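You operate a simulated robot arm through the tools that you are given. There is no shell and no other tool. Be economical: measure what you need, move in short steps, check, and stop when the job is done.

You are at the controls of a simulated robot arm. One attempt, no reset.

TASK
Wipe the dust off the big leaf and give the black pot a quarter turn.
Fine: the leaf cloth is in the unit drawer; it goes back, drawer shut. What is to be rubbed or washed off counts as gone when no trace of it is left.

The check looks at the end state, three seconds after you hand in, the way a careful person would. Anything else that was tipped, shoved, dropped, spilled or broken makes it a failure. Flat cloth is picked up by pressing the open fingertips on it (5 to 10 N) and closing them slowly along it; thin cloth reads only 2 to 8 mm in the jaws.

THE ROBOT
A 6-joint arm with a two-finger parallel gripper, fixed in place. Base frame: the origin is at the foot of the arm, x ahead of it, y to its left, z up. Lengths are in mm, angles in degrees, forces in N, time in s.
With the tool pointing down near the work surface it reaches from about 160 to 840 mm from the base axis. Its first joint turns from -166.0 to 166.0 degrees. Payload 3.91 kg.
The tool frame sits at the grasp point between the pads (the TCP): z along the fingers, y along the line on which they close. The tips reach 30 mm beyond it. Largest opening 110 mm; finger width 20, thickness 10; the body of the gripper, 48 by 112 mm, starts 55 mm behind the TCP.
Orientation is that of the tool frame in the base frame, as a unit quaternion [w, x, y, z]. With the fingers straight down and closing along the base's y, the tool's x points along the base's -x, its y along +y and its z along -z.

THE INTERFACE
- The arm moves only by the tool play_rows. Its argument "commands" is one flat list of numbers, 7 for each row, row after row: the shift along the tool's x, y, z in mm, then the turn, a rotation vector about the tool's x, y, z in degrees, then the closure, from 0 (fully open) to 1 (shut). In form: [x, y, z, ax, ay, az, gripper, x, y, z, ax, ay, az, gripper, ...]. A call has 1 to 8 rows; each row shifts and turns the commanded pose from where the row before left it, along the tool's axes as they then stand. Rows are played at 5 a second. More than 50 mm and 8.6 degrees between two rows, or a gripper value outside its range, and nothing of the call is played. A pose out of reach is approached as far as the arm can. The call stops where the force on the tool passes 90 N (or 10 N more than at its start, if that is more) or the arm is blocked; 0.2 s more then pass. The fingers move at their own pace (about 108 mm/s each) and stop on an object; they squeeze with about 39 N. The grip force told is the motor's: it shows also when the fingers shut on nothing. Time passes only in rows, and 0.2 s behind the last, so rows that do not move let the fingers close. The reply holds the time, the measured pose of the TCP, the force on the tool along the base axes, the opening and the grip force, in the units named above and with some noise, with the torque about the TCP (base axes, N m) and any sound that the robot's microphone picked up.
- Cameras (640 x 400 px; columns grow to the right, rows downward): "scene" is fixed at [219.1, 648.5, 1517.4]; the picture's right is [-0.99, -0.14, 0.00], its down [-0.03, 0.23, -0.97] and it looks along [0.14, -0.96, -0.24] (base axes); focal length 316 px, centre (320, 200). "wrist" rides on the gripper at [77, 7, -115] in the tool frame; the picture's right is [-0.09, 1.00, 0.00], its down [-0.80, -0.07, -0.59] and it looks along [-0.59, -0.05, 0.80] (tool axes); focal length 270 px, centre (320, 200). There is no depth. A picture from a camera that has moved, and an enlarged one, comes with that camera's place and axes in the base frame and with its lens.
- grab_frame(camera): a new picture of that camera. The clock stands still meanwhile.
- lift_body(by): slides the trunk up (or, below 0, down) by that many mm; the arm rides with it, the base frame stays. It gives what a move gives, with no picture.
- enlarge(camera, box): a new picture of the part [left, top, right, bottom] of that camera's present view, enlarged. The clock stands still meanwhile.
- job_done(): hands the job in; it is judged then, once.

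Go step by step. Nothing tells you positions but the pictures and the camera data: compare them with the known pose of the tool, close in by small moves and look again before you grip or let go. The budget is 120 turns and 84 pictures, counting those below and the enlarged ones. Unless the task says otherwise, let go and move clear before handing in, and close with one line.

The tools are called after "Emit:" as a command line: name --argument value ..., lists and objects as JSON in quotes. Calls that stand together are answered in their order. play_rows: Moves the arm, as the interface text tells. Its arguments: {"type":"object","properties":{"commands":{"type":"array","items":{"type":"number"}}},"required":["commands"]} The other tools are called the same way: lift_body (by) slides the trunk up or down; grab_frame (camera) takes a picture; enlarge (camera, box) takes an enlarged picture of a part of a camera's view; job_done () hands the job in.

At the start:

```text
clock: 0.0
tcp_pos: [316.4, -169.2, 1400.2]
ee_rot: [0.0, 0.0, 1.0, 0.001]
ft_force: [-0.8, 0.0, 0.7]
moment: [0.0, -0.01, 0.03]
grip_width: 110.2
gripper_force: 0.0
trunk travel left (down, up): [-488.0, 52.0]
```

scene: 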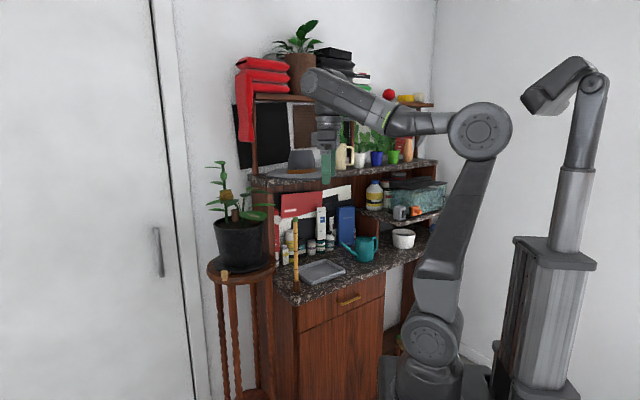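
wrist: 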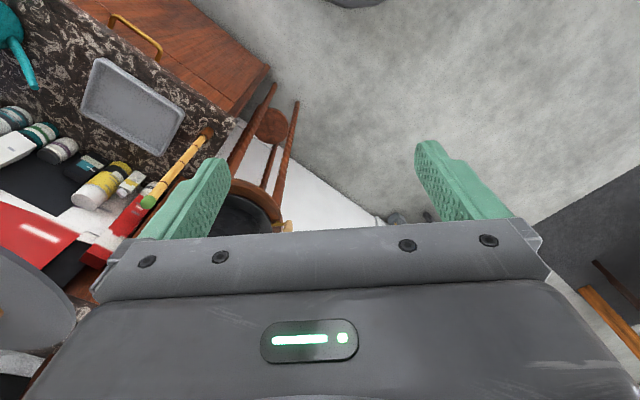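

I see a unit with a drawer (brass handle), a black pot with a plant on a tall stand at its left, and the arm above. I'll take enlarged views first.

Emit:
enlarge --camera "scene" --box '[190, 150, 310, 290]'

Emit:
enlarge --camera "scene" --box '[260, 200, 440, 320]'

```text
2.86 times, centred on (250, 220) of scene
camera zoom: at [219.1, 648.5, 1517.4], right [-0.99, -0.14, 0.0], down [-0.03, 0.23, -0.97], along [0.14, -0.96, -0.24], focal length 904 px, centre (520, 143)
```

zoom: 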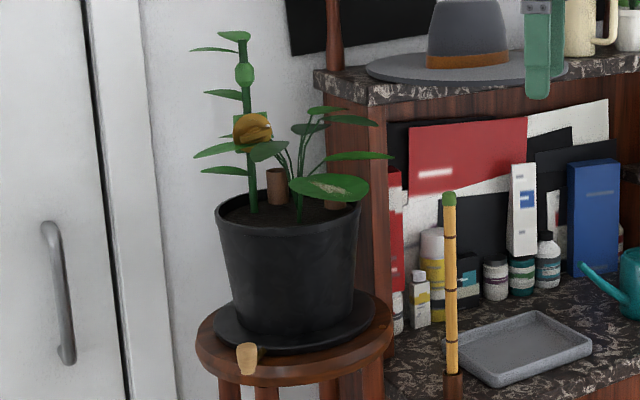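

```text
3.33 times, centred on (350, 260) of scene
camera zoom: at [219.1, 648.5, 1517.4], right [-0.99, -0.14, 0.0], down [-0.03, 0.23, -0.97], along [0.14, -0.96, -0.24], focal length 1055 px, centre (220, 0)
```

zoom: 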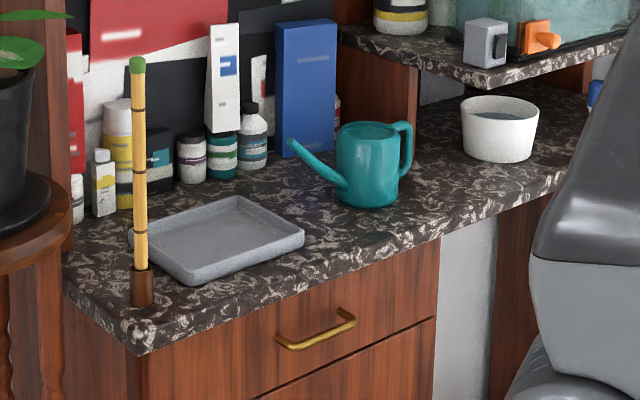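

The pot sits near (660,-370), rim around z 1150; the drawer handle is near (270,-608,761) and the front runs at about 38°. I move the wrist camera over the pot for a look.

Emit:
play_rows --commands '[-33, -26, -6, 0, 0, 0, 0, -33, -26, -6, 0, 0, 0, 0, -33, -26, -6, 0, 0, 0, 0, -33, -26, -6, 0, 0, 0, 0, -33, -26, -6, 0, 0, 0, 0]'

Emit:
grab_frame --camera "wrist"

```text
clock: 1.2
tcp_pos: [470.6, -293.2, 1380.8]
ee_rot: [0.001, 0.0, 1.0, -0.001]
ft_force: [0.0, -0.1, 0.6]
moment: [0.0, 0.02, -0.01]
grip_width: 109.8
gripper_force: 0.1
out of reach, approached as far as the arm can: row 2, 3, 4, 5
trunk travel left (down, up): [-488.0, 52.0]
```

```text
79 pictures are left
camera wrist: at [393.5, -286.9, 1496.1], right [0.09, 1.0, 0.0], down [0.8, -0.07, 0.6], along [0.59, -0.05, -0.8], focal length 270 px, centre (320, 200)
```

wrist: 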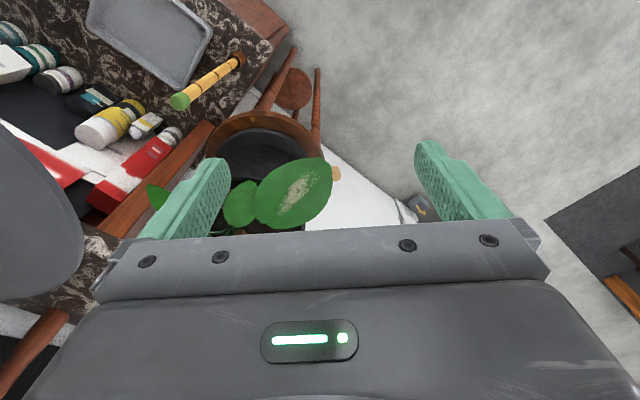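

The dusty leaf is centred near (587,-332,1213). Next I pull back from the plant and go down in front of the unit, turning square to its front.

Emit:
play_rows --commands '[34, -7, 35, 0, 0, 0, 0, 34, -7, 35, 0, 0, 0, 0, 34, -7, 35, 0, 0, 0, 0, 34, -7, 35, 0, 0, 0, 0, 34, -7, 35, 0, 0, 0, 0, 34, -7, 35, 0, 0, 0, 0, 34, -7, 35, 0, 0, 0, 0, 34, -7, 35, 0, 0, 0, 0]'

Emit:
play_rows --commands '[0, 0, 0, 0, 0, -7.6, 0, 0, 0, 0, 0, 0, -7.6, 0, 0, 0, 0, 0, 0, -7.6, 0, 0, 0, 0, 0, 0, -7.6, 0, 0, 0, 0, 0, 0, -7.6, 0, 0, 0, 0, 0, 0, 0, 0]'

Emit:
grab_frame --camera "wrist"

Emit:
grab_frame --camera "scene"

```text
clock: 3.0
tcp_pos: [200.1, -349.7, 1103.5]
ee_rot: [0.0, 0.0, 1.0, -0.001]
ft_force: [-1.0, 0.0, -0.3]
moment: [-0.01, 0.0, 0.0]
grip_width: 110.1
gripper_force: 0.1
trunk travel left (down, up): [-488.0, 52.0]
```

```text
clock: 4.4
tcp_pos: [198.9, -347.9, 1102.2]
ee_rot: [-0.001, -0.327, 0.945, -0.001]
ft_force: [0.3, 0.4, -0.6]
moment: [0.0, -0.02, -0.03]
grip_width: 110.0
gripper_force: 0.1
trunk travel left (down, up): [-488.0, 52.0]
```

```text
78 pictures are left
camera wrist: at [133.0, -390.4, 1216.8], right [-0.55, 0.84, 0.0], down [0.67, 0.44, 0.59], along [0.5, 0.32, -0.8], focal length 270 px, centre (320, 200)
```

wrist: 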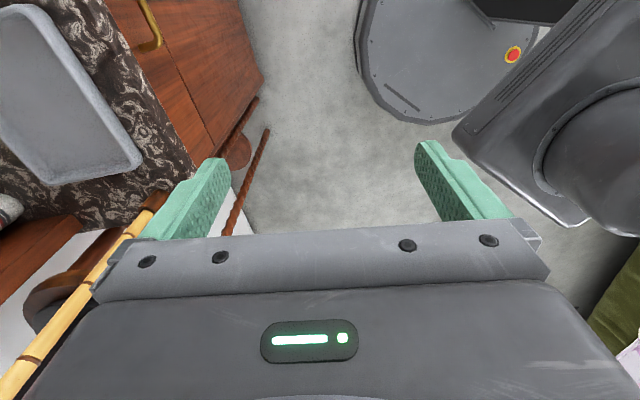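

```text
77 pictures are left
```

scene: 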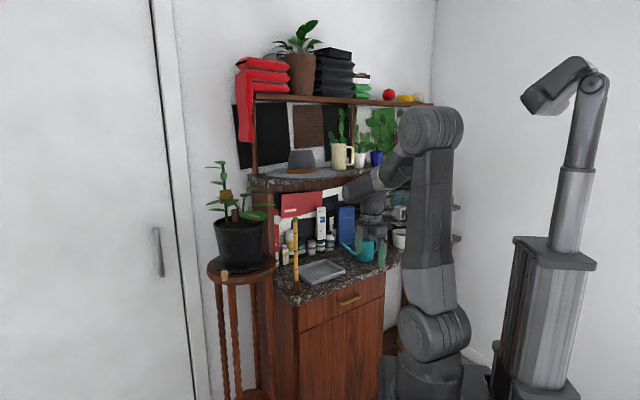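

The path down in front of the drawer is clear. I descend, then pitch the tool to point at the drawer front.

Emit:
play_rows --commands '[13.1, -16.1, 37.7, 0, 0, 0, 0, 13.1, -16.1, 37.7, 0, 0, 0, 0, 13.1, -16.1, 37.7, 0, 0, 0, 0, 13.1, -16.1, 37.7, 0, 0, 0, 0, 13.1, -16.1, 37.7, 0, 0, 0, 0, 13.1, -16.1, 37.7, 0, 0, 0, 0, 13.1, -16.1, 37.7, 0, 0, 0, 0, 13.1, -16.1, 37.7, 0, 0, 0, 0]'

Emit:
play_rows --commands '[0, 0, 0, 8.5, 0, 0, 0, 0, 0, 0, 8.5, 0, 0, 0, 0, 0, 0, 8.5, 0, 0, 0, 0, 0, 0, 8.5, 0, 0, 0, 0, 0, 0, 8.5, 0, 0, 0, 0, 0, 0, 8.5, 0, 0, 0, 0, 0, 0, 8.5, 0, 0, 0, 0, 0, 0, 8.5, 0, 0, 0]'

Emit:
grab_frame --camera "wrist"

```text
clock: 6.2
tcp_pos: [194.4, -513.3, 801.5]
ee_rot: [0.0, -0.325, 0.946, 0.001]
ft_force: [-0.3, -0.5, 0.1]
moment: [-0.01, 0.01, 0.0]
grip_width: 110.0
gripper_force: 0.1
trunk travel left (down, up): [-488.0, 52.0]
```

```text
clock: 8.0
tcp_pos: [194.4, -512.6, 800.8]
ee_rot: [0.079, -0.315, 0.917, -0.231]
ft_force: [0.1, 0.2, -0.3]
moment: [-0.03, -0.01, 0.0]
grip_width: 110.0
gripper_force: 0.0
out of reach, approached as far as the arm can: row 4, 5, 6, 7, 8
trunk travel left (down, up): [-488.0, 52.0]
```

```text
76 pictures are left
camera wrist: at [96.2, -513.3, 898.8], right [-0.47, 0.75, -0.47], down [0.5, 0.67, 0.56], along [0.73, 0.03, -0.68], focal length 270 px, centre (320, 200)
```

wrist: 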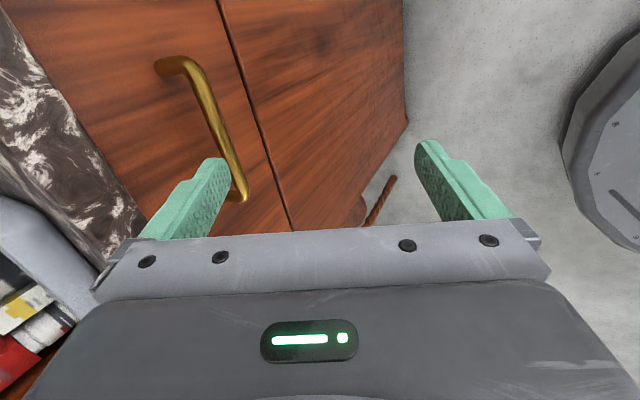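

The unit front is really at 45°, handle centre about (267,-601,760). The wrist can't pitch further from this height, so I lower the trunk 300 and raise the tool back.

Emit:
lift_body --by -300

Emit:
play_rows --commands '[0, -17.6, -33.1, 0, 0, 0, 0, 0, -17.6, -33.1, 0, 0, 0, 0, 0, -17.6, -33.1, 0, 0, 0, 0, 0, -17.6, -33.1, 0, 0, 0, 0, 0, -17.6, -33.1, 0, 0, 0, 0, 0, -17.6, -33.1, 0, 0, 0, 0, 0, -17.6, -33.1, 0, 0, 0, 0]'

Emit:
play_rows --commands '[0, 0, 0, 8.5, 0, 0, 0, 0, 0, 0, 8.5, 0, 0, 0, 0, 0, 0, 8.5, 0, 0, 0, 0, 0, 0, 8.5, 0, 0, 0, 0, 0, 0, 8.5, 0, 0, 0, 0, 0, 0, 8.5, 0, 0, 0, 0, 0, 0, 8.5, 0, 0, 0]'

```text
clock: 11.0
tcp_pos: [193.8, -513.7, 500.8]
ee_rot: [0.079, -0.315, 0.917, -0.23]
ft_force: [-0.4, -1.0, 0.6]
moment: [0.03, 0.02, -0.01]
grip_width: 110.0
gripper_force: 0.1
trunk travel left (down, up): [-188.0, 352.0]
```

```text
clock: 12.6
tcp_pos: [192.4, -508.7, 760.6]
ee_rot: [0.08, -0.316, 0.917, -0.231]
ft_force: [-0.2, 0.3, -0.2]
moment: [0.05, 0.02, 0.06]
grip_width: 110.0
gripper_force: 0.1
trunk travel left (down, up): [-188.0, 352.0]
```

```text
clock: 14.2
tcp_pos: [212.8, -525.1, 816.8]
ee_rot: [0.155, -0.279, 0.833, -0.452]
ft_force: [-0.2, 0.7, 0.2]
moment: [0.01, 0.0, -0.01]
grip_width: 110.1
gripper_force: 0.0
out of reach, approached as far as the arm can: row 3, 4, 5, 6, 7
trunk travel left (down, up): [-188.0, 352.0]
```

The tool reached about 57° of pitch. I lower the trunk some more, bring the tool back up, correct the yaw to 45° and pitch further.

Emit:
lift_body --by -150

Emit:
play_rows --commands '[0, -40, -26, 0, 0, 0, 0, 0, -40, -26, 0, 0, 0, 0, 0, 0, 0, 0, -6, -3.9, 0, 0, 0, 0, 8, 0, 0, 0, 0, 0, 0, 8, 0, 0, 0, 0, 0, 0, 8, 0, 0, 0, 0, 0, 0, 8, 0, 0, 0]'

Emit:
grab_frame --camera "wrist"

Emit:
grab_frame --camera "scene"

```text
clock: 15.9
tcp_pos: [213.4, -524.2, 666.9]
ee_rot: [0.156, -0.279, 0.833, -0.452]
ft_force: [-0.5, -0.5, -0.3]
moment: [-0.01, -0.01, -0.03]
grip_width: 110.1
gripper_force: 0.1
trunk travel left (down, up): [-38.0, 502.0]
```

```text
clock: 17.6
tcp_pos: [245.4, -539.3, 936.2]
ee_rot: [0.267, -0.266, 0.675, -0.634]
ft_force: [-0.4, 0.1, -0.7]
moment: [-0.01, -0.02, -0.01]
grip_width: 109.8
gripper_force: 0.0
out of reach, approached as far as the arm can: row 5, 6, 7
trunk travel left (down, up): [-38.0, 502.0]
```

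```text
75 pictures are left
camera wrist: at [109.9, -512.7, 934.1], right [0.04, 0.12, -0.99], down [0.16, 0.98, 0.12], along [0.99, -0.16, 0.02], focal length 270 px, centre (320, 200)
```

wrist: 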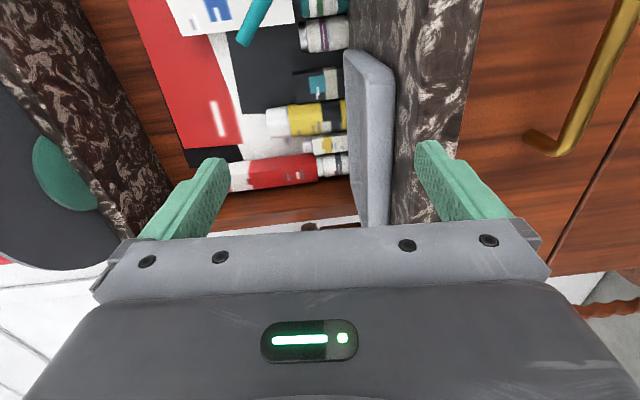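

```text
74 pictures are left
```

scene: 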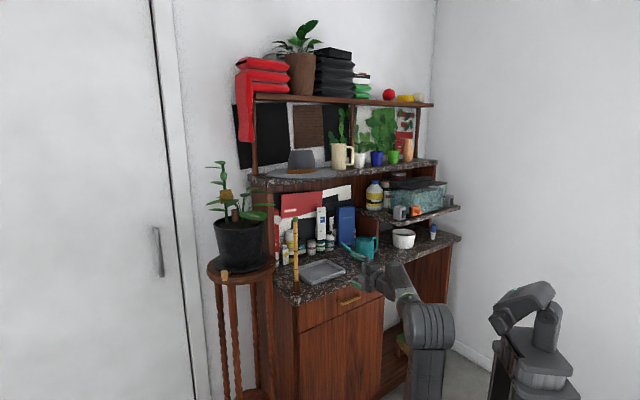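

Full horizontal is only possible higher up; I'll go back to about 65° pitch and take a stand-off point in front of the handle, fingers partly closed.

Emit:
play_rows --commands '[0, 0, 0, -7.4, 0, 0, 0.3, 0, 0, 0, -7.4, 0, 0, 0.6, 0, 0, 0, -7.4, 0, 0, 0.64, 7, 33.5, 12.1, 0, 0, 0, 0.64, 7, 33.5, 12.1, 0, 0, 0, 0.64, 7, 33.5, 12.1, 0, 0, 0, 0.64, 7, 33.5, 12.1, 0, 0, 0, 0.64]'

Emit:
grab_frame --camera "wrist"

```text
clock: 19.1
tcp_pos: [219.5, -556.1, 794.7]
ee_rot: [0.211, -0.314, 0.773, -0.51]
ft_force: [-0.9, 0.1, 0.5]
moment: [0.02, 0.01, 0.01]
grip_width: 39.6
gripper_force: 0.1
trunk travel left (down, up): [-38.0, 502.0]
```

```text
73 pictures are left
camera wrist: at [89.5, -533.5, 833.2], right [-0.21, 0.34, -0.92], down [0.21, 0.93, 0.3], along [0.96, -0.13, -0.26], focal length 270 px, centre (320, 200)
```

wrist: 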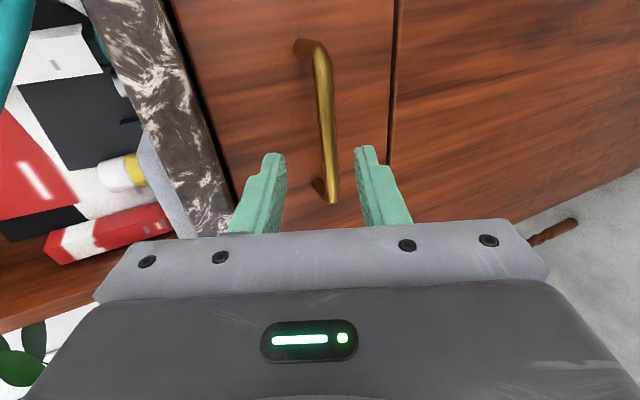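

The handle bar centre comes out at (276,-605,762), 81 mm ahead and centred between the fingers, with about 35 mm behind it. I advance 63 mm and close.

Emit:
play_rows --commands '[-3, 0.5, 31.5, 0, 0, 0, 0.64, -3, 0.5, 31.5, 0, 0, 0, 0.64]'

Emit:
play_rows --commands '[0, 0, 0, 0, 0, 0, 1, 0, 0, 0, 0, 0, 0, 1]'

Emit:
grab_frame --camera "wrist"

```text
clock: 19.8
tcp_pos: [264.1, -587.3, 772.4]
ee_rot: [0.21, -0.314, 0.772, -0.512]
ft_force: [-23.1, 27.8, 8.7]
moment: [-0.64, -0.56, 0.27]
grip_width: 36.5
gripper_force: 0.1
trunk travel left (down, up): [-38.0, 502.0]
```

```text
clock: 20.4
tcp_pos: [264.8, -587.4, 765.4]
ee_rot: [0.212, -0.313, 0.774, -0.508]
ft_force: [-25.3, 25.1, -20.1]
moment: [-0.46, 0.64, 0.05]
grip_width: 11.6
gripper_force: 44.9
trunk travel left (down, up): [-38.0, 502.0]
```

```text
72 pictures are left
camera wrist: at [134.4, -565.3, 804.7], right [-0.21, 0.35, -0.91], down [0.21, 0.93, 0.31], along [0.96, -0.12, -0.27], focal length 270 px, centre (320, 200)
```

wrist: 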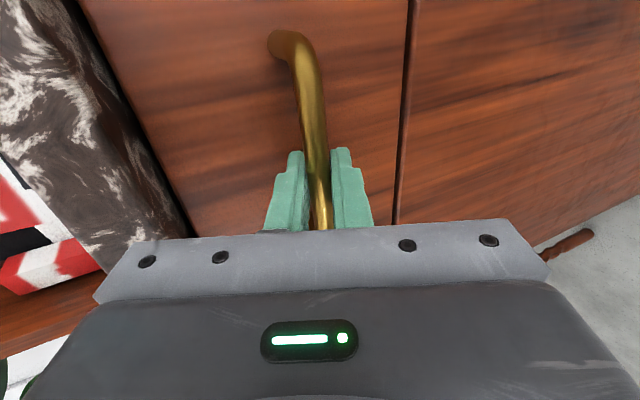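

The bar is gripped (11.6 mm). I now pull the drawer out along its normal.

Emit:
play_rows --commands '[0, 7.8, -18.4, 0, 0, 0, 1, 0, 9.8, -23, 0, 0, 0, 1, 0, 9.8, -23, 0, 0, 0, 1, 0, 9.8, -23, 0, 0, 0, 1]'

```text
clock: 21.4
tcp_pos: [203.1, -525.8, 766.6]
ee_rot: [0.211, -0.314, 0.778, -0.501]
ft_force: [-1.4, 0.4, -55.7]
moment: [-0.7, 0.79, -0.1]
grip_width: 11.6
gripper_force: 44.8
out of reach, approached as far as the arm can: row 4
trunk travel left (down, up): [-38.0, 502.0]
```

Drawer is out 87 mm and moves exactly along 45°. I tilt the tool back around the bar while pulling on.

Emit:
play_rows --commands '[0, -1.6, 0, -6, 0, 0, 1, 0, 10.4, -21.9, -6, 0, 0, 1, 0, 12.6, -20.5, -6, 0, 0, 1, 0, 14.7, -18.9, -6, 0, 0, 1]'

Emit:
grab_frame --camera "scene"

```text
clock: 22.4
tcp_pos: [154.1, -473.9, 771.5]
ee_rot: [0.144, -0.35, 0.865, -0.33]
ft_force: [-7.0, -8.0, -64.8]
moment: [-0.42, 0.83, 0.45]
grip_width: 11.8
gripper_force: 45.3
trunk travel left (down, up): [-38.0, 502.0]
```

```text
71 pictures are left
```

scene: 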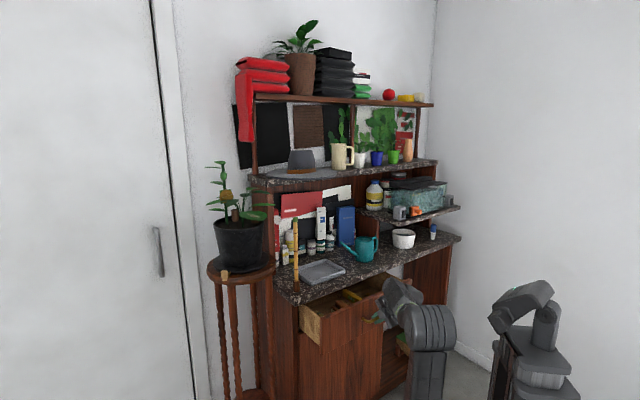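

The drawer is about 160 mm open. I relieve the vertical strain and pull a little further.

Emit:
play_rows --commands '[0, 4.7, 5.2, 0, 0, 0, 1, 0, 18.6, -16.7, -4, 0, 0, 1, 0, 19.8, -15.3, -4, 0, 0, 1, 0, 0, 0, 0, 0, 0, 1]'

Emit:
enlarge --camera "scene" --box '[280, 250, 440, 350]'

```text
clock: 23.4
tcp_pos: [118.1, -438.2, 774.2]
ee_rot: [0.117, -0.36, 0.883, -0.277]
ft_force: [-5.1, -4.1, -22.7]
moment: [-0.06, 0.24, 0.66]
grip_width: 11.9
gripper_force: 45.2
trunk travel left (down, up): [-38.0, 502.0]
```

```text
4.00 times, centred on (360, 300) of scene
camera zoom: at [219.1, 648.5, 1517.4], right [-0.99, -0.14, 0.0], down [-0.03, 0.23, -0.97], along [0.14, -0.96, -0.24], focal length 1266 px, centre (160, -200)
```

zoom: 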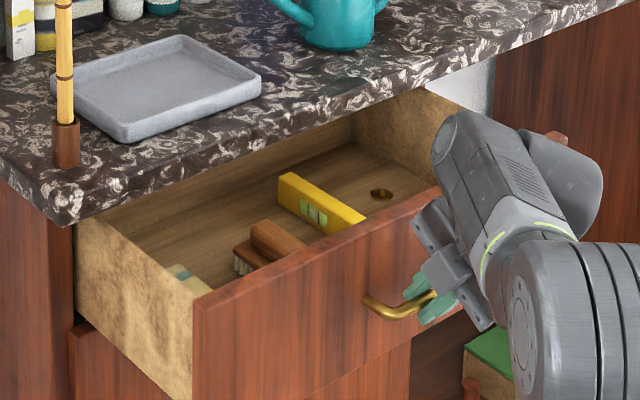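

The drawer is about 209 mm open; inside I see a brush, a yellow level, and something pale at the front left which may be the cloth. I release the handle and back off.

Emit:
play_rows --commands '[0, 0, 0, 0, 0, 0, 0.7, 0, 0, 0, 0, 0, 0, 0.7, 0, 0, -15, 0, 0, 0, 0.7, 0, 0, -30, 0, 0, 0, 0.7, 0, 0, -40, 0, 0, 0, 0.7]'

Emit:
lift_body --by 280

Emit:
enlarge --camera "scene" --box '[280, 250, 440, 350]'

```text
clock: 24.6
tcp_pos: [83.3, -401.0, 842.3]
ee_rot: [0.117, -0.36, 0.883, -0.277]
ft_force: [-0.3, -0.6, 0.0]
moment: [0.03, 0.0, 0.0]
grip_width: 32.8
gripper_force: 0.1
trunk travel left (down, up): [-38.0, 502.0]
```

```text
clock: 27.4
tcp_pos: [83.5, -402.9, 1123.2]
ee_rot: [0.117, -0.36, 0.883, -0.277]
ft_force: [0.1, 0.0, 0.2]
moment: [-0.01, -0.01, -0.01]
grip_width: 33.2
gripper_force: 0.0
trunk travel left (down, up): [-318.0, 222.0]
```

```text
4.00 times, centred on (360, 300) of scene
camera zoom: at [219.1, 648.5, 1517.4], right [-0.99, -0.14, 0.0], down [-0.03, 0.23, -0.97], along [0.14, -0.96, -0.24], focal length 1266 px, centre (160, -200)
```

zoom: 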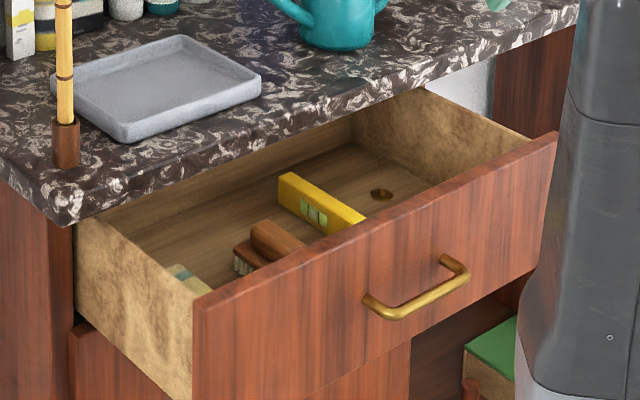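

I bring the tool upright and move it above the open drawer to see inside.

Emit:
play_rows --commands '[0, 0, 0, -7, 0, 0, 0, 0, 0, 0, -7, 0, 0, 0, 0, 0, 0, -7, 0, 0, 0, 0, 0, 0, -7, 0, 0, 0, 0, 0, 0, -7, 0, 0, 0]'

Emit:
play_rows --commands '[-8.7, -32.5, 23, 0, 0, 0, 0, -8.7, -32.5, 23, 0, 0, 0, 0, -8.7, -32.5, 23, 0, 0, 0, 0, -8.7, -32.5, 23, 0, 0, 0, 0, -8.7, -32.5, 23, 0, 0, 0, 0, -8.7, -32.5, 23, 0, 0, 0, 0]'

Emit:
grab_frame --camera "wrist"

```text
clock: 28.6
tcp_pos: [81.4, -402.5, 1123.8]
ee_rot: [0.001, -0.378, 0.926, 0.002]
ft_force: [0.1, -0.1, -0.6]
moment: [0.02, 0.02, 0.01]
grip_width: 110.1
gripper_force: 0.1
trunk travel left (down, up): [-318.0, 222.0]
```

```text
clock: 30.0
tcp_pos: [260.9, -505.0, 984.6]
ee_rot: [0.004, -0.378, 0.926, 0.001]
ft_force: [-0.2, 1.0, 0.4]
moment: [-0.01, -0.01, 0.03]
grip_width: 110.0
gripper_force: 0.2
trunk travel left (down, up): [-318.0, 222.0]
```

```text
68 pictures are left
camera wrist: at [201.1, -555.2, 1099.2], right [-0.63, 0.77, 0.0], down [0.62, 0.51, 0.6], along [0.46, 0.38, -0.8], focal length 270 px, centre (320, 200)
```

wrist: 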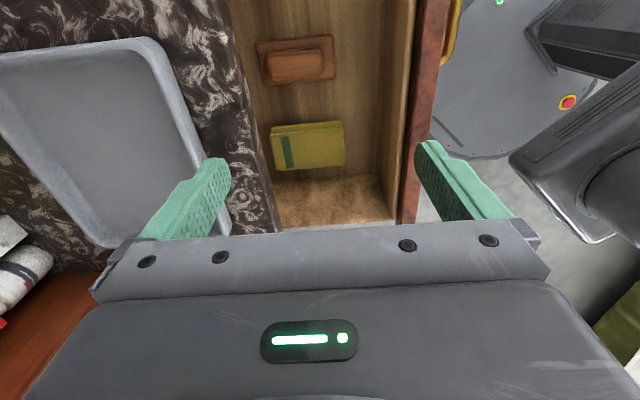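

There is a yellow piece with a green stripe at the left end of the drawer; I enlarge it.

Emit:
enlarge --camera "wrist" --box '[230, 20, 430, 230]'

```text
1.90 times, centred on (330, 125) of wrist
camera zoom: at [201.1, -555.2, 1099.2], right [-0.63, 0.77, 0.0], down [0.62, 0.51, 0.6], along [0.46, 0.38, -0.8], focal length 515 px, centre (301, 343)
```

zoom: 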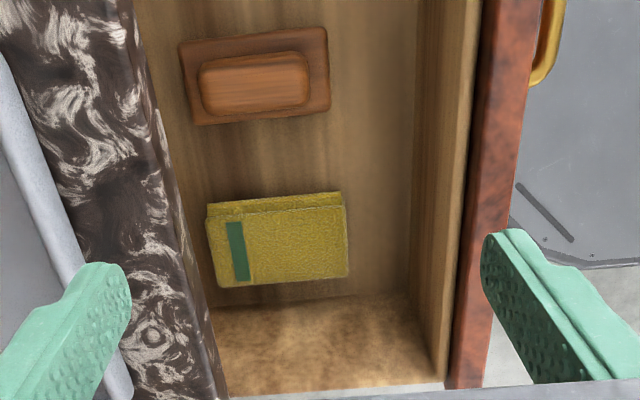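

The cloth lies folded near (350,-454), between the counter edge and the drawer front. I move above its outer part and look again.

Emit:
play_rows --commands '[-25, -1.6, 38.8, 0, 0, 0, 0.45, -25, -1.6, 38.8, 0, 0, 0, 0.45, -25, -1.6, 38.8, 0, 0, 0, 0.45, -25, -1.6, 38.8, 0, 0, 0, 0.45]'

Emit:
grab_frame --camera "wrist"

Emit:
enlarge --camera "scene" --box '[260, 200, 440, 320]'

```text
clock: 31.0
tcp_pos: [333.9, -438.6, 826.3]
ee_rot: [0.003, -0.379, 0.925, 0.001]
ft_force: [-0.3, 0.0, -1.2]
moment: [-0.03, -0.03, -0.02]
grip_width: 60.5
gripper_force: 0.1
trunk travel left (down, up): [-318.0, 222.0]
```

```text
66 pictures are left
camera wrist: at [272.8, -489.5, 940.8], right [-0.64, 0.77, 0.0], down [0.62, 0.51, 0.6], along [0.46, 0.38, -0.8], focal length 270 px, centre (320, 200)
```

wrist: 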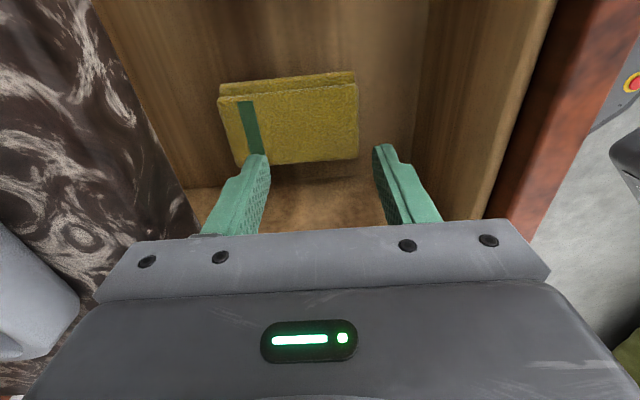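

```text
3.33 times, centred on (350, 260) of scene
camera zoom: at [219.1, 648.5, 1517.4], right [-0.99, -0.14, 0.0], down [-0.03, 0.23, -0.97], along [0.14, -0.96, -0.24], focal length 1055 px, centre (220, 0)
```

zoom: 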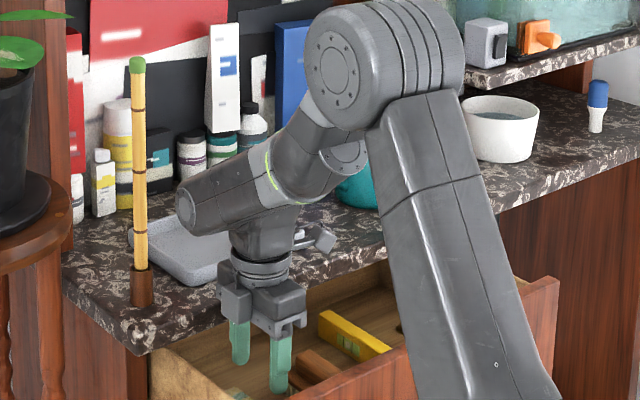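

Triangulation puts the cloth's top near z 715, centre (353,-453). I descend to just above it, then press gently.

Emit:
play_rows --commands '[-1.5, -2, 30, 0, 0, 0, 0.58, -1.5, -2, 30, 0, 0, 0, 0.58, 0, 0, 8, 0, 0, 0, 0.58, 0, 0, 0, 0, 0, 0, 0.58]'

Emit:
grab_frame --camera "wrist"

```text
clock: 32.0
tcp_pos: [338.1, -438.5, 765.0]
ee_rot: [0.003, -0.379, 0.926, -0.002]
ft_force: [-9.5, 4.0, 34.6]
moment: [-0.19, -0.49, -0.05]
grip_width: 46.1
gripper_force: 0.1
trunk travel left (down, up): [-318.0, 222.0]
```

```text
64 pictures are left
camera wrist: at [277.4, -488.2, 879.9], right [-0.64, 0.77, -0.01], down [0.62, 0.51, 0.6], along [0.47, 0.38, -0.8], focal length 270 px, centre (320, 200)
```

wrist: 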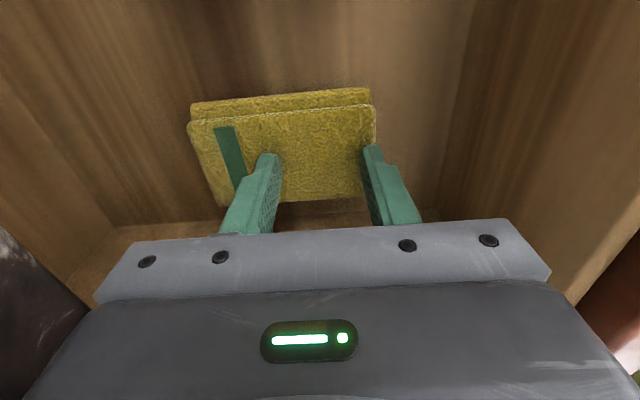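

The inner fingertip presses too hard (35 N), the outer one barely bears. I ease off, shift slightly inward and re-press lightly.

Emit:
play_rows --commands '[0, 0, -8, 0, 0, 0, 0.58, 0, -6, 0, 0, 0, 0, 0.58, 0, 0, 4, 0, 0, 0, 0.58, 0, 0, 0, 0, 0, 0, 0.58]'

```text
clock: 33.0
tcp_pos: [339.0, -437.6, 766.5]
ee_rot: [0.003, -0.378, 0.926, 0.006]
ft_force: [-50.9, 40.0, -15.0]
moment: [-3.65, -4.39, 0.96]
grip_width: 46.5
gripper_force: 0.0
trunk travel left (down, up): [-318.0, 222.0]
```

The gripper body touches the counter edge (it lies at s≈605). I back out, go up, and turn the tool 90° so that its slim side faces the counter.

Emit:
play_rows --commands '[0, 12, 0, 0, 0, 0, 0.58, 0, 0, -30, 0, 0, 0, 0.58, 0, 0, -40, 0, 0, 0, 0.58, 0, 0, -40, 0, 0, 0, 0.58, 0, 0, -30, 0, 0, 0, 0.58]'

Emit:
play_rows --commands '[0, 0, 0, 0, 0, 8.2, 0.5, 0, 0, 0, 0, 0, 8.2, 0.5, 0, 0, 0, 0, 0, 8.2, 0.5, 0, 0, 0, 0, 0, 8.2, 0.5, 0, 0, 0, 0, 0, 8.2, 0.5, 0, 0, 0, 0, 0, 8.2, 0.5, 0, 0, 0, 0, 0, 8.2, 0.5, 0, 0, 0, 0, 0, 8.2, 0.5]'

Emit:
play_rows --commands '[0, 0, 0, 0, 0, 8.2, 0.5, 0, 0, 0, 0, 0, 8.2, 0.5, 0, 0, 0, 0, 0, 8, 0.5]'

Emit:
grab_frame --camera "wrist"

Emit:
grab_frame --camera "scene"

```text
clock: 34.2
tcp_pos: [333.7, -436.4, 906.6]
ee_rot: [0.004, -0.379, 0.926, 0.002]
ft_force: [0.6, -0.3, 0.2]
moment: [0.01, 0.0, -0.02]
grip_width: 46.1
gripper_force: 0.0
trunk travel left (down, up): [-318.0, 222.0]
```

```text
clock: 36.0
tcp_pos: [335.2, -434.1, 905.5]
ee_rot: [0.001, 0.184, 0.983, 0.003]
ft_force: [-0.6, 0.4, -0.1]
moment: [0.02, 0.03, -0.02]
grip_width: 55.0
gripper_force: 0.0
trunk travel left (down, up): [-318.0, 222.0]
```

```text
clock: 36.8
tcp_pos: [334.8, -434.6, 905.7]
ee_rot: [0.002, 0.389, 0.921, 0.003]
ft_force: [0.2, 0.8, -0.2]
moment: [-0.03, 0.02, 0.01]
grip_width: 54.9
gripper_force: 0.0
trunk travel left (down, up): [-318.0, 222.0]
```

```text
63 pictures are left
camera wrist: at [285.2, -375.8, 1021.5], right [0.77, 0.63, 0.01], down [0.51, -0.62, 0.59], along [0.38, -0.46, -0.8], focal length 270 px, centre (320, 200)
```

wrist: 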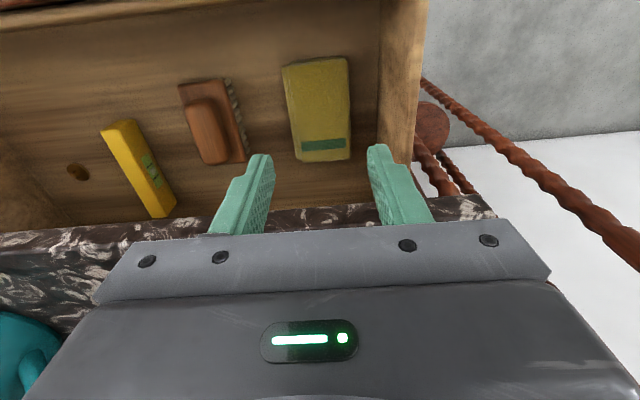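

```text
62 pictures are left
```

scene: 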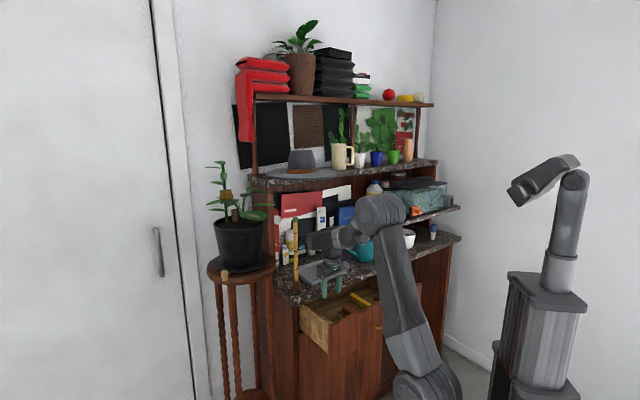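

Now the tool's slim side faces the counter and the cloth lies right below. I shift 18 mm inward and descend toward it.

Emit:
play_rows --commands '[-9, -2.5, 30, 0, 0, 0, 0.5, -9, -2.5, 35, 0, 0, 0, 0.5, 0, 0, 40, 0, 0, 0, 0.5, 0, 0, 25, 0, 0, 0, 0.5, 0, 0, 0, 0, 0, 0, 0.5]'

Emit:
play_rows --commands '[0, 0, 5, 0, 0, 0, 0.5, 0, 0, 0, 0, 0, 0, 0.5]'

Emit:
grab_frame --camera "wrist"

```text
clock: 37.7
tcp_pos: [347.3, -456.3, 808.9]
ee_rot: [0.021, 0.385, 0.923, -0.009]
ft_force: [-9.6, 15.4, 47.3]
moment: [-1.61, -2.37, 0.4]
grip_width: 55.1
gripper_force: 0.0
trunk travel left (down, up): [-318.0, 222.0]
stopped in row 4: the force on the tool passed its limit at 114 N (the readings are from after the stop); the commanded pose is now the measured one
```

```text
clock: 38.5
tcp_pos: [350.7, -459.9, 808.4]
ee_rot: [0.027, 0.385, 0.923, -0.015]
ft_force: [-10.9, 16.5, 42.4]
moment: [-1.5, -2.15, 0.41]
grip_width: 55.1
gripper_force: 0.0
trunk travel left (down, up): [-318.0, 222.0]
stopped in row 2: the force on the tool passed its limit at 90 N (the readings are from after the stop); the commanded pose is now the measured one
```

```text
61 pictures are left
camera wrist: at [296.7, -395.6, 918.8], right [0.77, 0.64, 0.0], down [0.49, -0.59, 0.64], along [0.41, -0.49, -0.77], focal length 270 px, centre (320, 200)
```

wrist: 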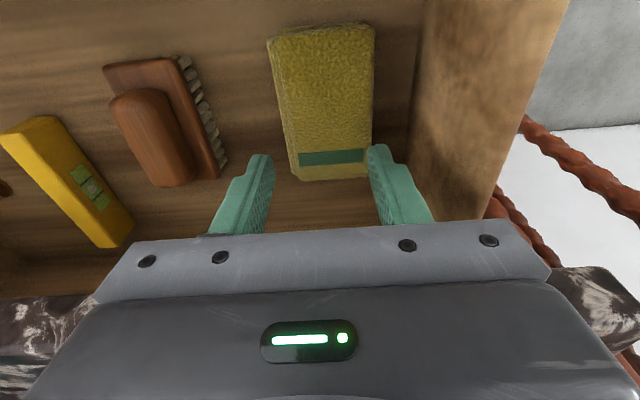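

The body caught the counter edge (edge really at s≈590). I rise, correct the slight tilt, and move 31 mm outward to the outer part of the cloth.

Emit:
play_rows --commands '[0, 0, -12, 0, 0, 0, 0.5, 0, 0, -12, 0, 0, 0, 0.5, 16, 0, 0, 0, 3.5, 0, 0.5, 16, 0, 0, 0, 0, 0, 0.5, 0, 0, 0, 0, 0, 0, 0.5]'

Emit:
grab_frame --camera "wrist"

```text
clock: 39.6
tcp_pos: [328.0, -437.4, 826.1]
ee_rot: [-0.006, 0.385, 0.923, 0.002]
ft_force: [0.7, 0.0, 0.3]
moment: [0.01, 0.01, 0.02]
grip_width: 55.2
gripper_force: 0.1
trunk travel left (down, up): [-318.0, 222.0]
```

```text
60 pictures are left
camera wrist: at [278.8, -379.1, 942.5], right [0.77, 0.64, 0.0], down [0.52, -0.62, 0.58], along [0.37, -0.45, -0.81], focal length 270 px, centre (320, 200)
```

wrist: 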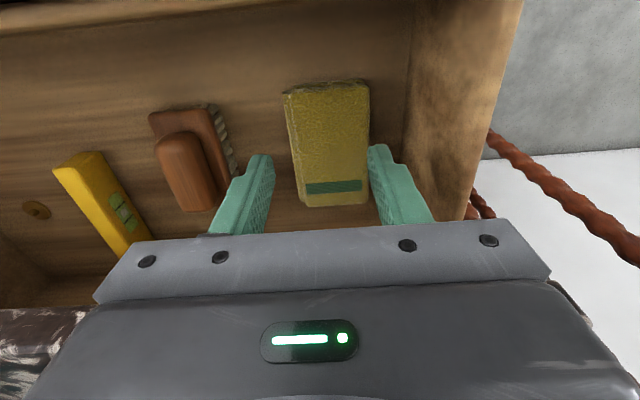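

Clear of the counter now. I descend to just above the cloth.

Emit:
play_rows --commands '[0, 1.5, 25, 0, 0, 0, 0.5, 0, 1.5, 25, 0, 0, 0, 0.5, 0, 0, 10, 0, 0, 0, 0.5, 0, 0, 0, 0, 0, 0, 0.5]'

```text
clock: 40.6
tcp_pos: [329.9, -434.6, 766.6]
ee_rot: [-0.007, 0.385, 0.923, 0.001]
ft_force: [-0.1, 0.2, -0.3]
moment: [0.02, 0.0, -0.02]
grip_width: 55.1
gripper_force: 0.1
trunk travel left (down, up): [-318.0, 222.0]
```

Emit:
play_rows --commands '[0, 0, 6, 0, 0, 0, 0.5, 0, 0, 6, 0, 0, 0, 0.5, 0, 0, 5, 0, 0, 0, 0.5]'

Emit:
grab_frame --camera "wrist"

```text
clock: 41.4
tcp_pos: [334.8, -439.3, 765.9]
ee_rot: [0.006, 0.384, 0.923, -0.007]
ft_force: [3.3, 0.6, 49.5]
moment: [1.21, -1.02, -0.07]
grip_width: 56.3
gripper_force: 1.2
trunk travel left (down, up): [-318.0, 222.0]
stopped in row 3: the force on the tool passed its limit at 98 N (the readings are from after the stop); the commanded pose is now the measured one
```

```text
59 pictures are left
camera wrist: at [284.1, -378.8, 878.6], right [0.77, 0.64, -0.01], down [0.51, -0.61, 0.61], along [0.39, -0.47, -0.79], focal length 270 px, centre (320, 200)
```

wrist: 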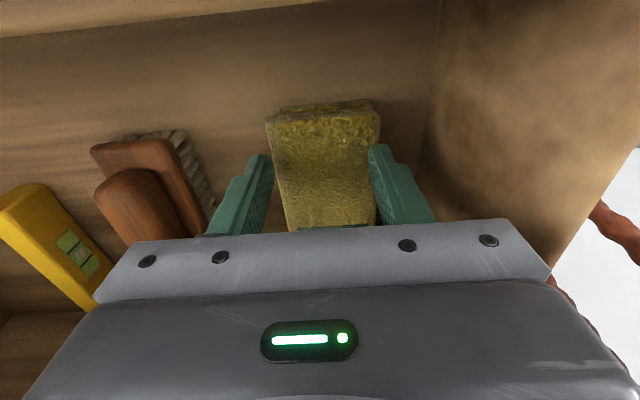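

The tips are at z≈736 and the cloth bulges between the fingers; the push is too strong. I ease up 3 mm and check the force.

Emit:
play_rows --commands '[0, 0, -3, 0, 0, 0, 0.5, 0, 0, 0, 0, 0, 0, 0.5]'

```text
clock: 42.0
tcp_pos: [332.2, -437.3, 765.4]
ee_rot: [0.003, 0.385, 0.923, -0.004]
ft_force: [3.2, 1.4, 43.8]
moment: [1.05, -0.97, 0.0]
grip_width: 56.2
gripper_force: 1.3
trunk travel left (down, up): [-318.0, 222.0]
```

Emit:
play_rows --commands '[0, 0, -4, 0, 0, 0, 0.5, 0, 0, 0, 0, 0, 0, 0.5]'

```text
clock: 42.6
tcp_pos: [331.3, -436.3, 765.5]
ee_rot: [-0.001, 0.385, 0.923, -0.002]
ft_force: [-0.5, 2.0, 10.5]
moment: [0.29, -0.2, 0.05]
grip_width: 55.7
gripper_force: 0.6
trunk travel left (down, up): [-318.0, 222.0]
```

About 10 N now; I close slowly along the cloth.

Emit:
play_rows --commands '[0, 0, 0, 0, 0, 0, 0.56, 0, 0, 0, 0, 0, 0, 0.62, 0, 0, 0, 0, 0, 0, 0.68, 0, 0, 0, 0, 0, 0, 0.74, 0, 0, 0, 0, 0, 0, 0.8, 0, 0, 0, 0, 0, 0, 0.87, 0, 0, 0, 0, 0, 0, 0.94, 0, 0, 0, 0, 0, 0, 1]'

Emit:
play_rows --commands '[0, 0, 0, 0, 0, 0, 1, 0, 0, 0, 0, 0, 0, 1]'

Emit:
grab_frame --camera "wrist"

```text
clock: 44.4
tcp_pos: [333.1, -438.7, 767.1]
ee_rot: [0.0, 0.385, 0.923, -0.004]
ft_force: [-0.5, -0.4, -0.2]
moment: [-0.01, 0.0, 0.03]
grip_width: 0.1
gripper_force: 37.6
trunk travel left (down, up): [-318.0, 222.0]
```

```text
clock: 45.0
tcp_pos: [333.0, -437.8, 766.0]
ee_rot: [0.001, 0.385, 0.923, -0.003]
ft_force: [0.1, -0.1, 1.1]
moment: [0.02, 0.01, 0.0]
grip_width: 0.0
gripper_force: 38.3
trunk travel left (down, up): [-318.0, 222.0]
```

```text
58 pictures are left
camera wrist: at [283.5, -378.6, 881.5], right [0.77, 0.64, 0.0], down [0.51, -0.62, 0.6], along [0.38, -0.46, -0.8], focal length 270 px, centre (320, 200)
```

wrist: 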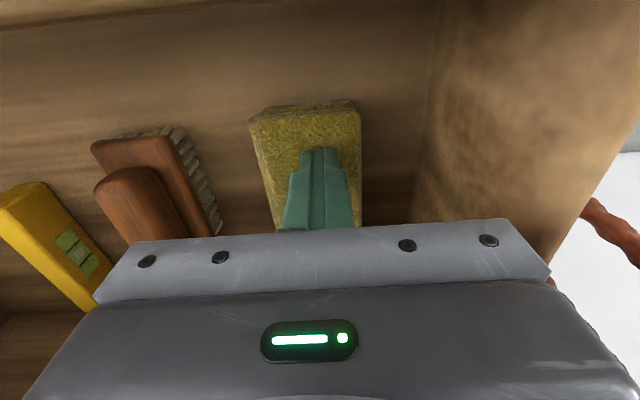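

The tips slipped over the cloth since only one finger bore on it. I rise, recentre, and press again with a narrower opening.

Emit:
play_rows --commands '[0, 0, -12, 0, 0, 0, 1, -4, -7, 0, 0, 0, 0, 0.64, 0, 0, 0, 0, 0, 0, 0.64, 0, 0, 8, 0, 0, 0, 0.64, 0, 0, 0, 0, 0, 0, 0.64]'

Emit:
play_rows --commands '[0, 0, 4, 0, 0, 0, 0.64, 0, 0, 0, 0, 0, 0, 0.64]'

Emit:
grab_frame --camera "wrist"

```text
clock: 46.2
tcp_pos: [330.0, -446.3, 770.0]
ee_rot: [0.001, 0.386, 0.923, -0.003]
ft_force: [0.3, 0.1, -0.5]
moment: [0.0, -0.03, -0.01]
grip_width: 39.8
gripper_force: 0.0
trunk travel left (down, up): [-318.0, 222.0]
```

```text
clock: 46.8
tcp_pos: [330.1, -445.9, 766.5]
ee_rot: [0.001, 0.385, 0.923, -0.004]
ft_force: [0.3, 0.2, -0.2]
moment: [-0.02, -0.01, -0.03]
grip_width: 39.6
gripper_force: 0.2
trunk travel left (down, up): [-318.0, 222.0]
```

```text
57 pictures are left
camera wrist: at [281.4, -386.1, 881.1], right [0.77, 0.64, 0.0], down [0.51, -0.61, 0.6], along [0.38, -0.46, -0.8], focal length 270 px, centre (320, 200)
```

wrist: 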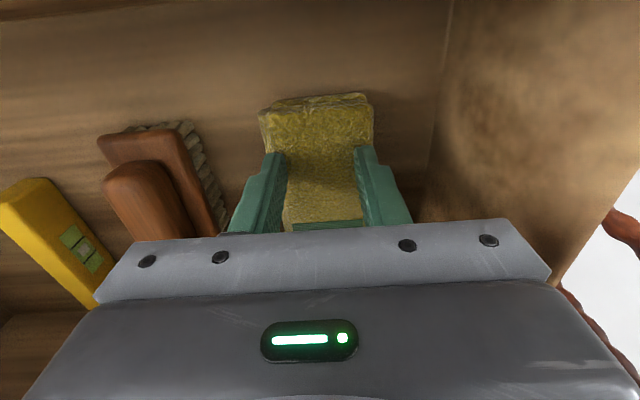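

Centred now, no contact yet. I press down in small steps.

Emit:
play_rows --commands '[0, 0, 4, 0, 0, 0, 0.64, 0, 0, 0, 0, 0, 0, 0.64]'

Emit:
play_rows --commands '[0, 0, 3, 0, 0, 0, 0.64, 0, 0, 0, 0, 0, 0, 0.64]'

```text
clock: 47.4
tcp_pos: [330.4, -446.5, 764.8]
ee_rot: [0.004, 0.384, 0.923, -0.004]
ft_force: [2.0, 1.3, 26.2]
moment: [0.28, -0.25, 0.03]
grip_width: 40.0
gripper_force: 0.6
trunk travel left (down, up): [-318.0, 222.0]
```

```text
clock: 48.0
tcp_pos: [328.3, -445.2, 764.5]
ee_rot: [0.004, 0.385, 0.923, -0.006]
ft_force: [2.8, 2.4, 62.9]
moment: [0.68, -0.4, 0.09]
grip_width: 39.6
gripper_force: 0.4
trunk travel left (down, up): [-318.0, 222.0]
```

The surface is at tip height 735; I back off to a light press and close slowly.

Emit:
play_rows --commands '[0, 0, -4.8, 0, 0, 0, 0.64, 0, 0, 0, 0, 0, 0, 0.64]'

Emit:
play_rows --commands '[0, 0, 0, 0, 0, 0, 0.68, 0, 0, 0, 0, 0, 0, 0.72, 0, 0, 0, 0, 0, 0, 0.76, 0, 0, 0, 0, 0, 0, 0.8, 0, 0, 0, 0, 0, 0, 0.84, 0, 0, 0, 0, 0, 0, 0.88, 0, 0, 0, 0, 0, 0, 0.92, 0, 0, 0, 0, 0, 0, 0.96]'

Emit:
play_rows --commands '[0, 0, 0, 0, 0, 0, 1, 0, 0, 0, 0, 0, 0, 1]'

Emit:
grab_frame --camera "wrist"

```text
clock: 48.6
tcp_pos: [328.3, -443.6, 764.7]
ee_rot: [0.002, 0.385, 0.923, -0.004]
ft_force: [3.9, 3.1, 40.7]
moment: [0.42, -0.33, 0.06]
grip_width: 40.0
gripper_force: 0.5
trunk travel left (down, up): [-318.0, 222.0]
```

```text
clock: 50.4
tcp_pos: [329.6, -444.7, 765.2]
ee_rot: [0.002, 0.385, 0.923, -0.005]
ft_force: [11.9, 12.1, 39.0]
moment: [0.54, -0.47, 0.08]
grip_width: 18.2
gripper_force: 13.8
trunk travel left (down, up): [-318.0, 222.0]
```

```text
clock: 51.0
tcp_pos: [328.2, -444.9, 765.5]
ee_rot: [0.002, 0.385, 0.923, -0.004]
ft_force: [7.2, 7.3, 37.5]
moment: [0.26, -0.15, 0.04]
grip_width: 0.3
gripper_force: 37.9
trunk travel left (down, up): [-318.0, 222.0]
```

```text
56 pictures are left
camera wrist: at [279.0, -384.8, 879.6], right [0.77, 0.64, -0.01], down [0.51, -0.61, 0.6], along [0.38, -0.46, -0.8], focal length 270 px, centre (320, 200)
```

wrist: 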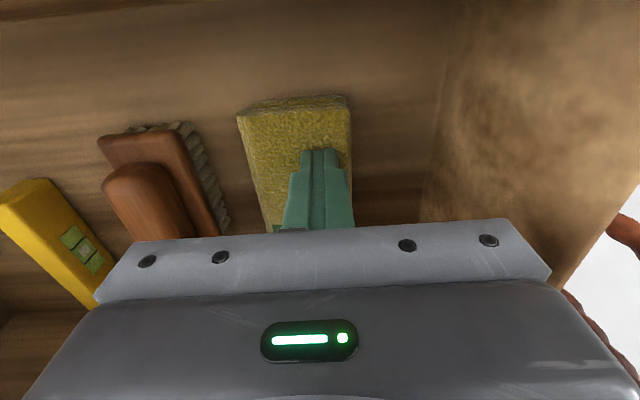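

Still only the right finger bore. I recentre by 12 mm to the left and tilt 3° so that both tips press evenly.

Emit:
play_rows --commands '[0, 0, -12, 0, 0, 0, 1, 0, -12, 0, -3, 0, 0, 0.64, 0, 0, 0, 0, 0, 0, 0.64, 0, 0, 10, 0, 0, 0, 0.64, 0, 0, 0, 0, 0, 0, 0.64]'

Emit:
play_rows --commands '[0, 0, 3, 0, 0, 0, 0.64, 0, 0, 0, 0, 0, 0, 0.64]'

Emit:
grab_frame --camera "wrist"

```text
clock: 52.2
tcp_pos: [322.1, -454.5, 766.1]
ee_rot: [0.013, 0.384, 0.923, 0.02]
ft_force: [-0.4, -2.5, 11.2]
moment: [-0.23, 0.22, 0.04]
grip_width: 40.4
gripper_force: 0.4
trunk travel left (down, up): [-318.0, 222.0]
```

```text
clock: 52.8
tcp_pos: [321.5, -453.6, 765.9]
ee_rot: [0.014, 0.384, 0.923, 0.019]
ft_force: [-0.6, -3.1, 41.2]
moment: [-0.73, 0.85, 0.0]
grip_width: 40.6
gripper_force: 0.9
trunk travel left (down, up): [-318.0, 222.0]
```

```text
55 pictures are left
camera wrist: at [268.2, -397.8, 880.4], right [0.77, 0.64, 0.05], down [0.49, -0.63, 0.6], along [0.41, -0.44, -0.8], focal length 270 px, centre (320, 200)
```

wrist: 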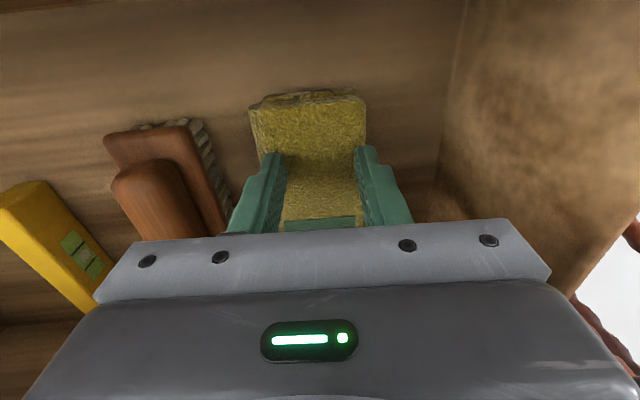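

Now the left finger carries all; a tilt of about 1.3° is right. I turn back 1.7° and reduce the press.

Emit:
play_rows --commands '[0, 0, -4, 1.6, 0, 0, 0.64, 0, 0, 0, 0, 0, 0, 0.64]'

Emit:
play_rows --commands '[0, 0, 1.5, 0, 0, 0, 0.64, 0, 0, 0, 0, 0, 0, 0.64]'

```text
clock: 53.4
tcp_pos: [322.4, -452.9, 766.1]
ee_rot: [0.004, 0.385, 0.923, 0.009]
ft_force: [-0.5, 0.9, 15.3]
moment: [-0.2, 0.3, 0.01]
grip_width: 39.0
gripper_force: 0.0
trunk travel left (down, up): [-318.0, 222.0]
```

```text
clock: 54.0
tcp_pos: [321.3, -454.5, 765.6]
ee_rot: [0.006, 0.385, 0.923, 0.008]
ft_force: [0.1, 2.4, 16.2]
moment: [-0.16, 0.24, -0.02]
grip_width: 38.3
gripper_force: 0.1
trunk travel left (down, up): [-318.0, 222.0]
```

Emit:
play_rows --commands '[0, 0, 0.5, 0.8, 0, 0, 0.64, 0, 0, 0, 0, 0, 0, 0.64]'

```text
clock: 54.6
tcp_pos: [322.2, -454.1, 765.4]
ee_rot: [0.003, 0.384, 0.923, 0.001]
ft_force: [4.2, 3.7, 14.5]
moment: [0.0, 0.05, 0.02]
grip_width: 37.8
gripper_force: 0.1
trunk travel left (down, up): [-318.0, 222.0]
```

Both tips now bear evenly at about 14 N; I close slowly.

Emit:
play_rows --commands '[0, 0, 0, 0, 0, 0, 0.68, 0, 0, 0, 0, 0, 0, 0.72, 0, 0, 0, 0, 0, 0, 0.76, 0, 0, 0, 0, 0, 0, 0.8, 0, 0, 0, 0, 0, 0, 0.84, 0, 0, 0, 0, 0, 0, 0.88, 0, 0, 0, 0, 0, 0, 0.92, 0, 0, 0, 0, 0, 0, 0.96]'

Emit:
play_rows --commands '[0, 0, 0, 0, 0, 0, 1, 0, 0, 0, 0, 0, 0, 1]'

Emit:
grab_frame --camera "wrist"

```text
clock: 56.4
tcp_pos: [322.2, -454.5, 765.2]
ee_rot: [0.003, 0.386, 0.923, 0.001]
ft_force: [-3.2, -3.5, 12.7]
moment: [-0.09, 0.18, -0.04]
grip_width: 7.6
gripper_force: 3.1
trunk travel left (down, up): [-318.0, 222.0]
```

```text
clock: 57.0
tcp_pos: [321.5, -454.2, 765.6]
ee_rot: [0.003, 0.384, 0.923, 0.002]
ft_force: [-0.8, -1.0, 10.9]
moment: [0.02, 0.03, 0.01]
grip_width: 0.1
gripper_force: 37.8
trunk travel left (down, up): [-318.0, 222.0]
```

```text
54 pictures are left
camera wrist: at [271.4, -395.2, 880.2], right [0.77, 0.64, 0.01], down [0.51, -0.62, 0.6], along [0.39, -0.46, -0.8], focal length 270 px, centre (320, 200)
```

wrist: 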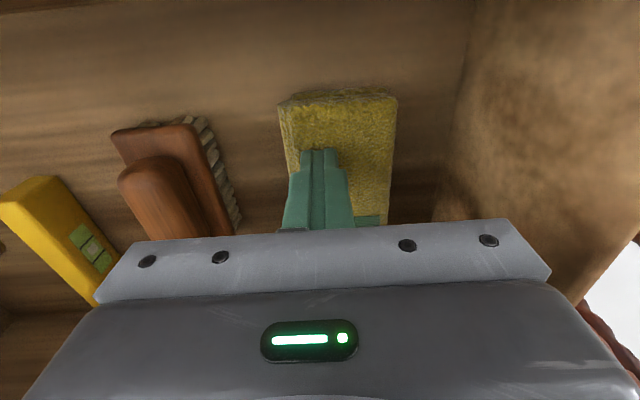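

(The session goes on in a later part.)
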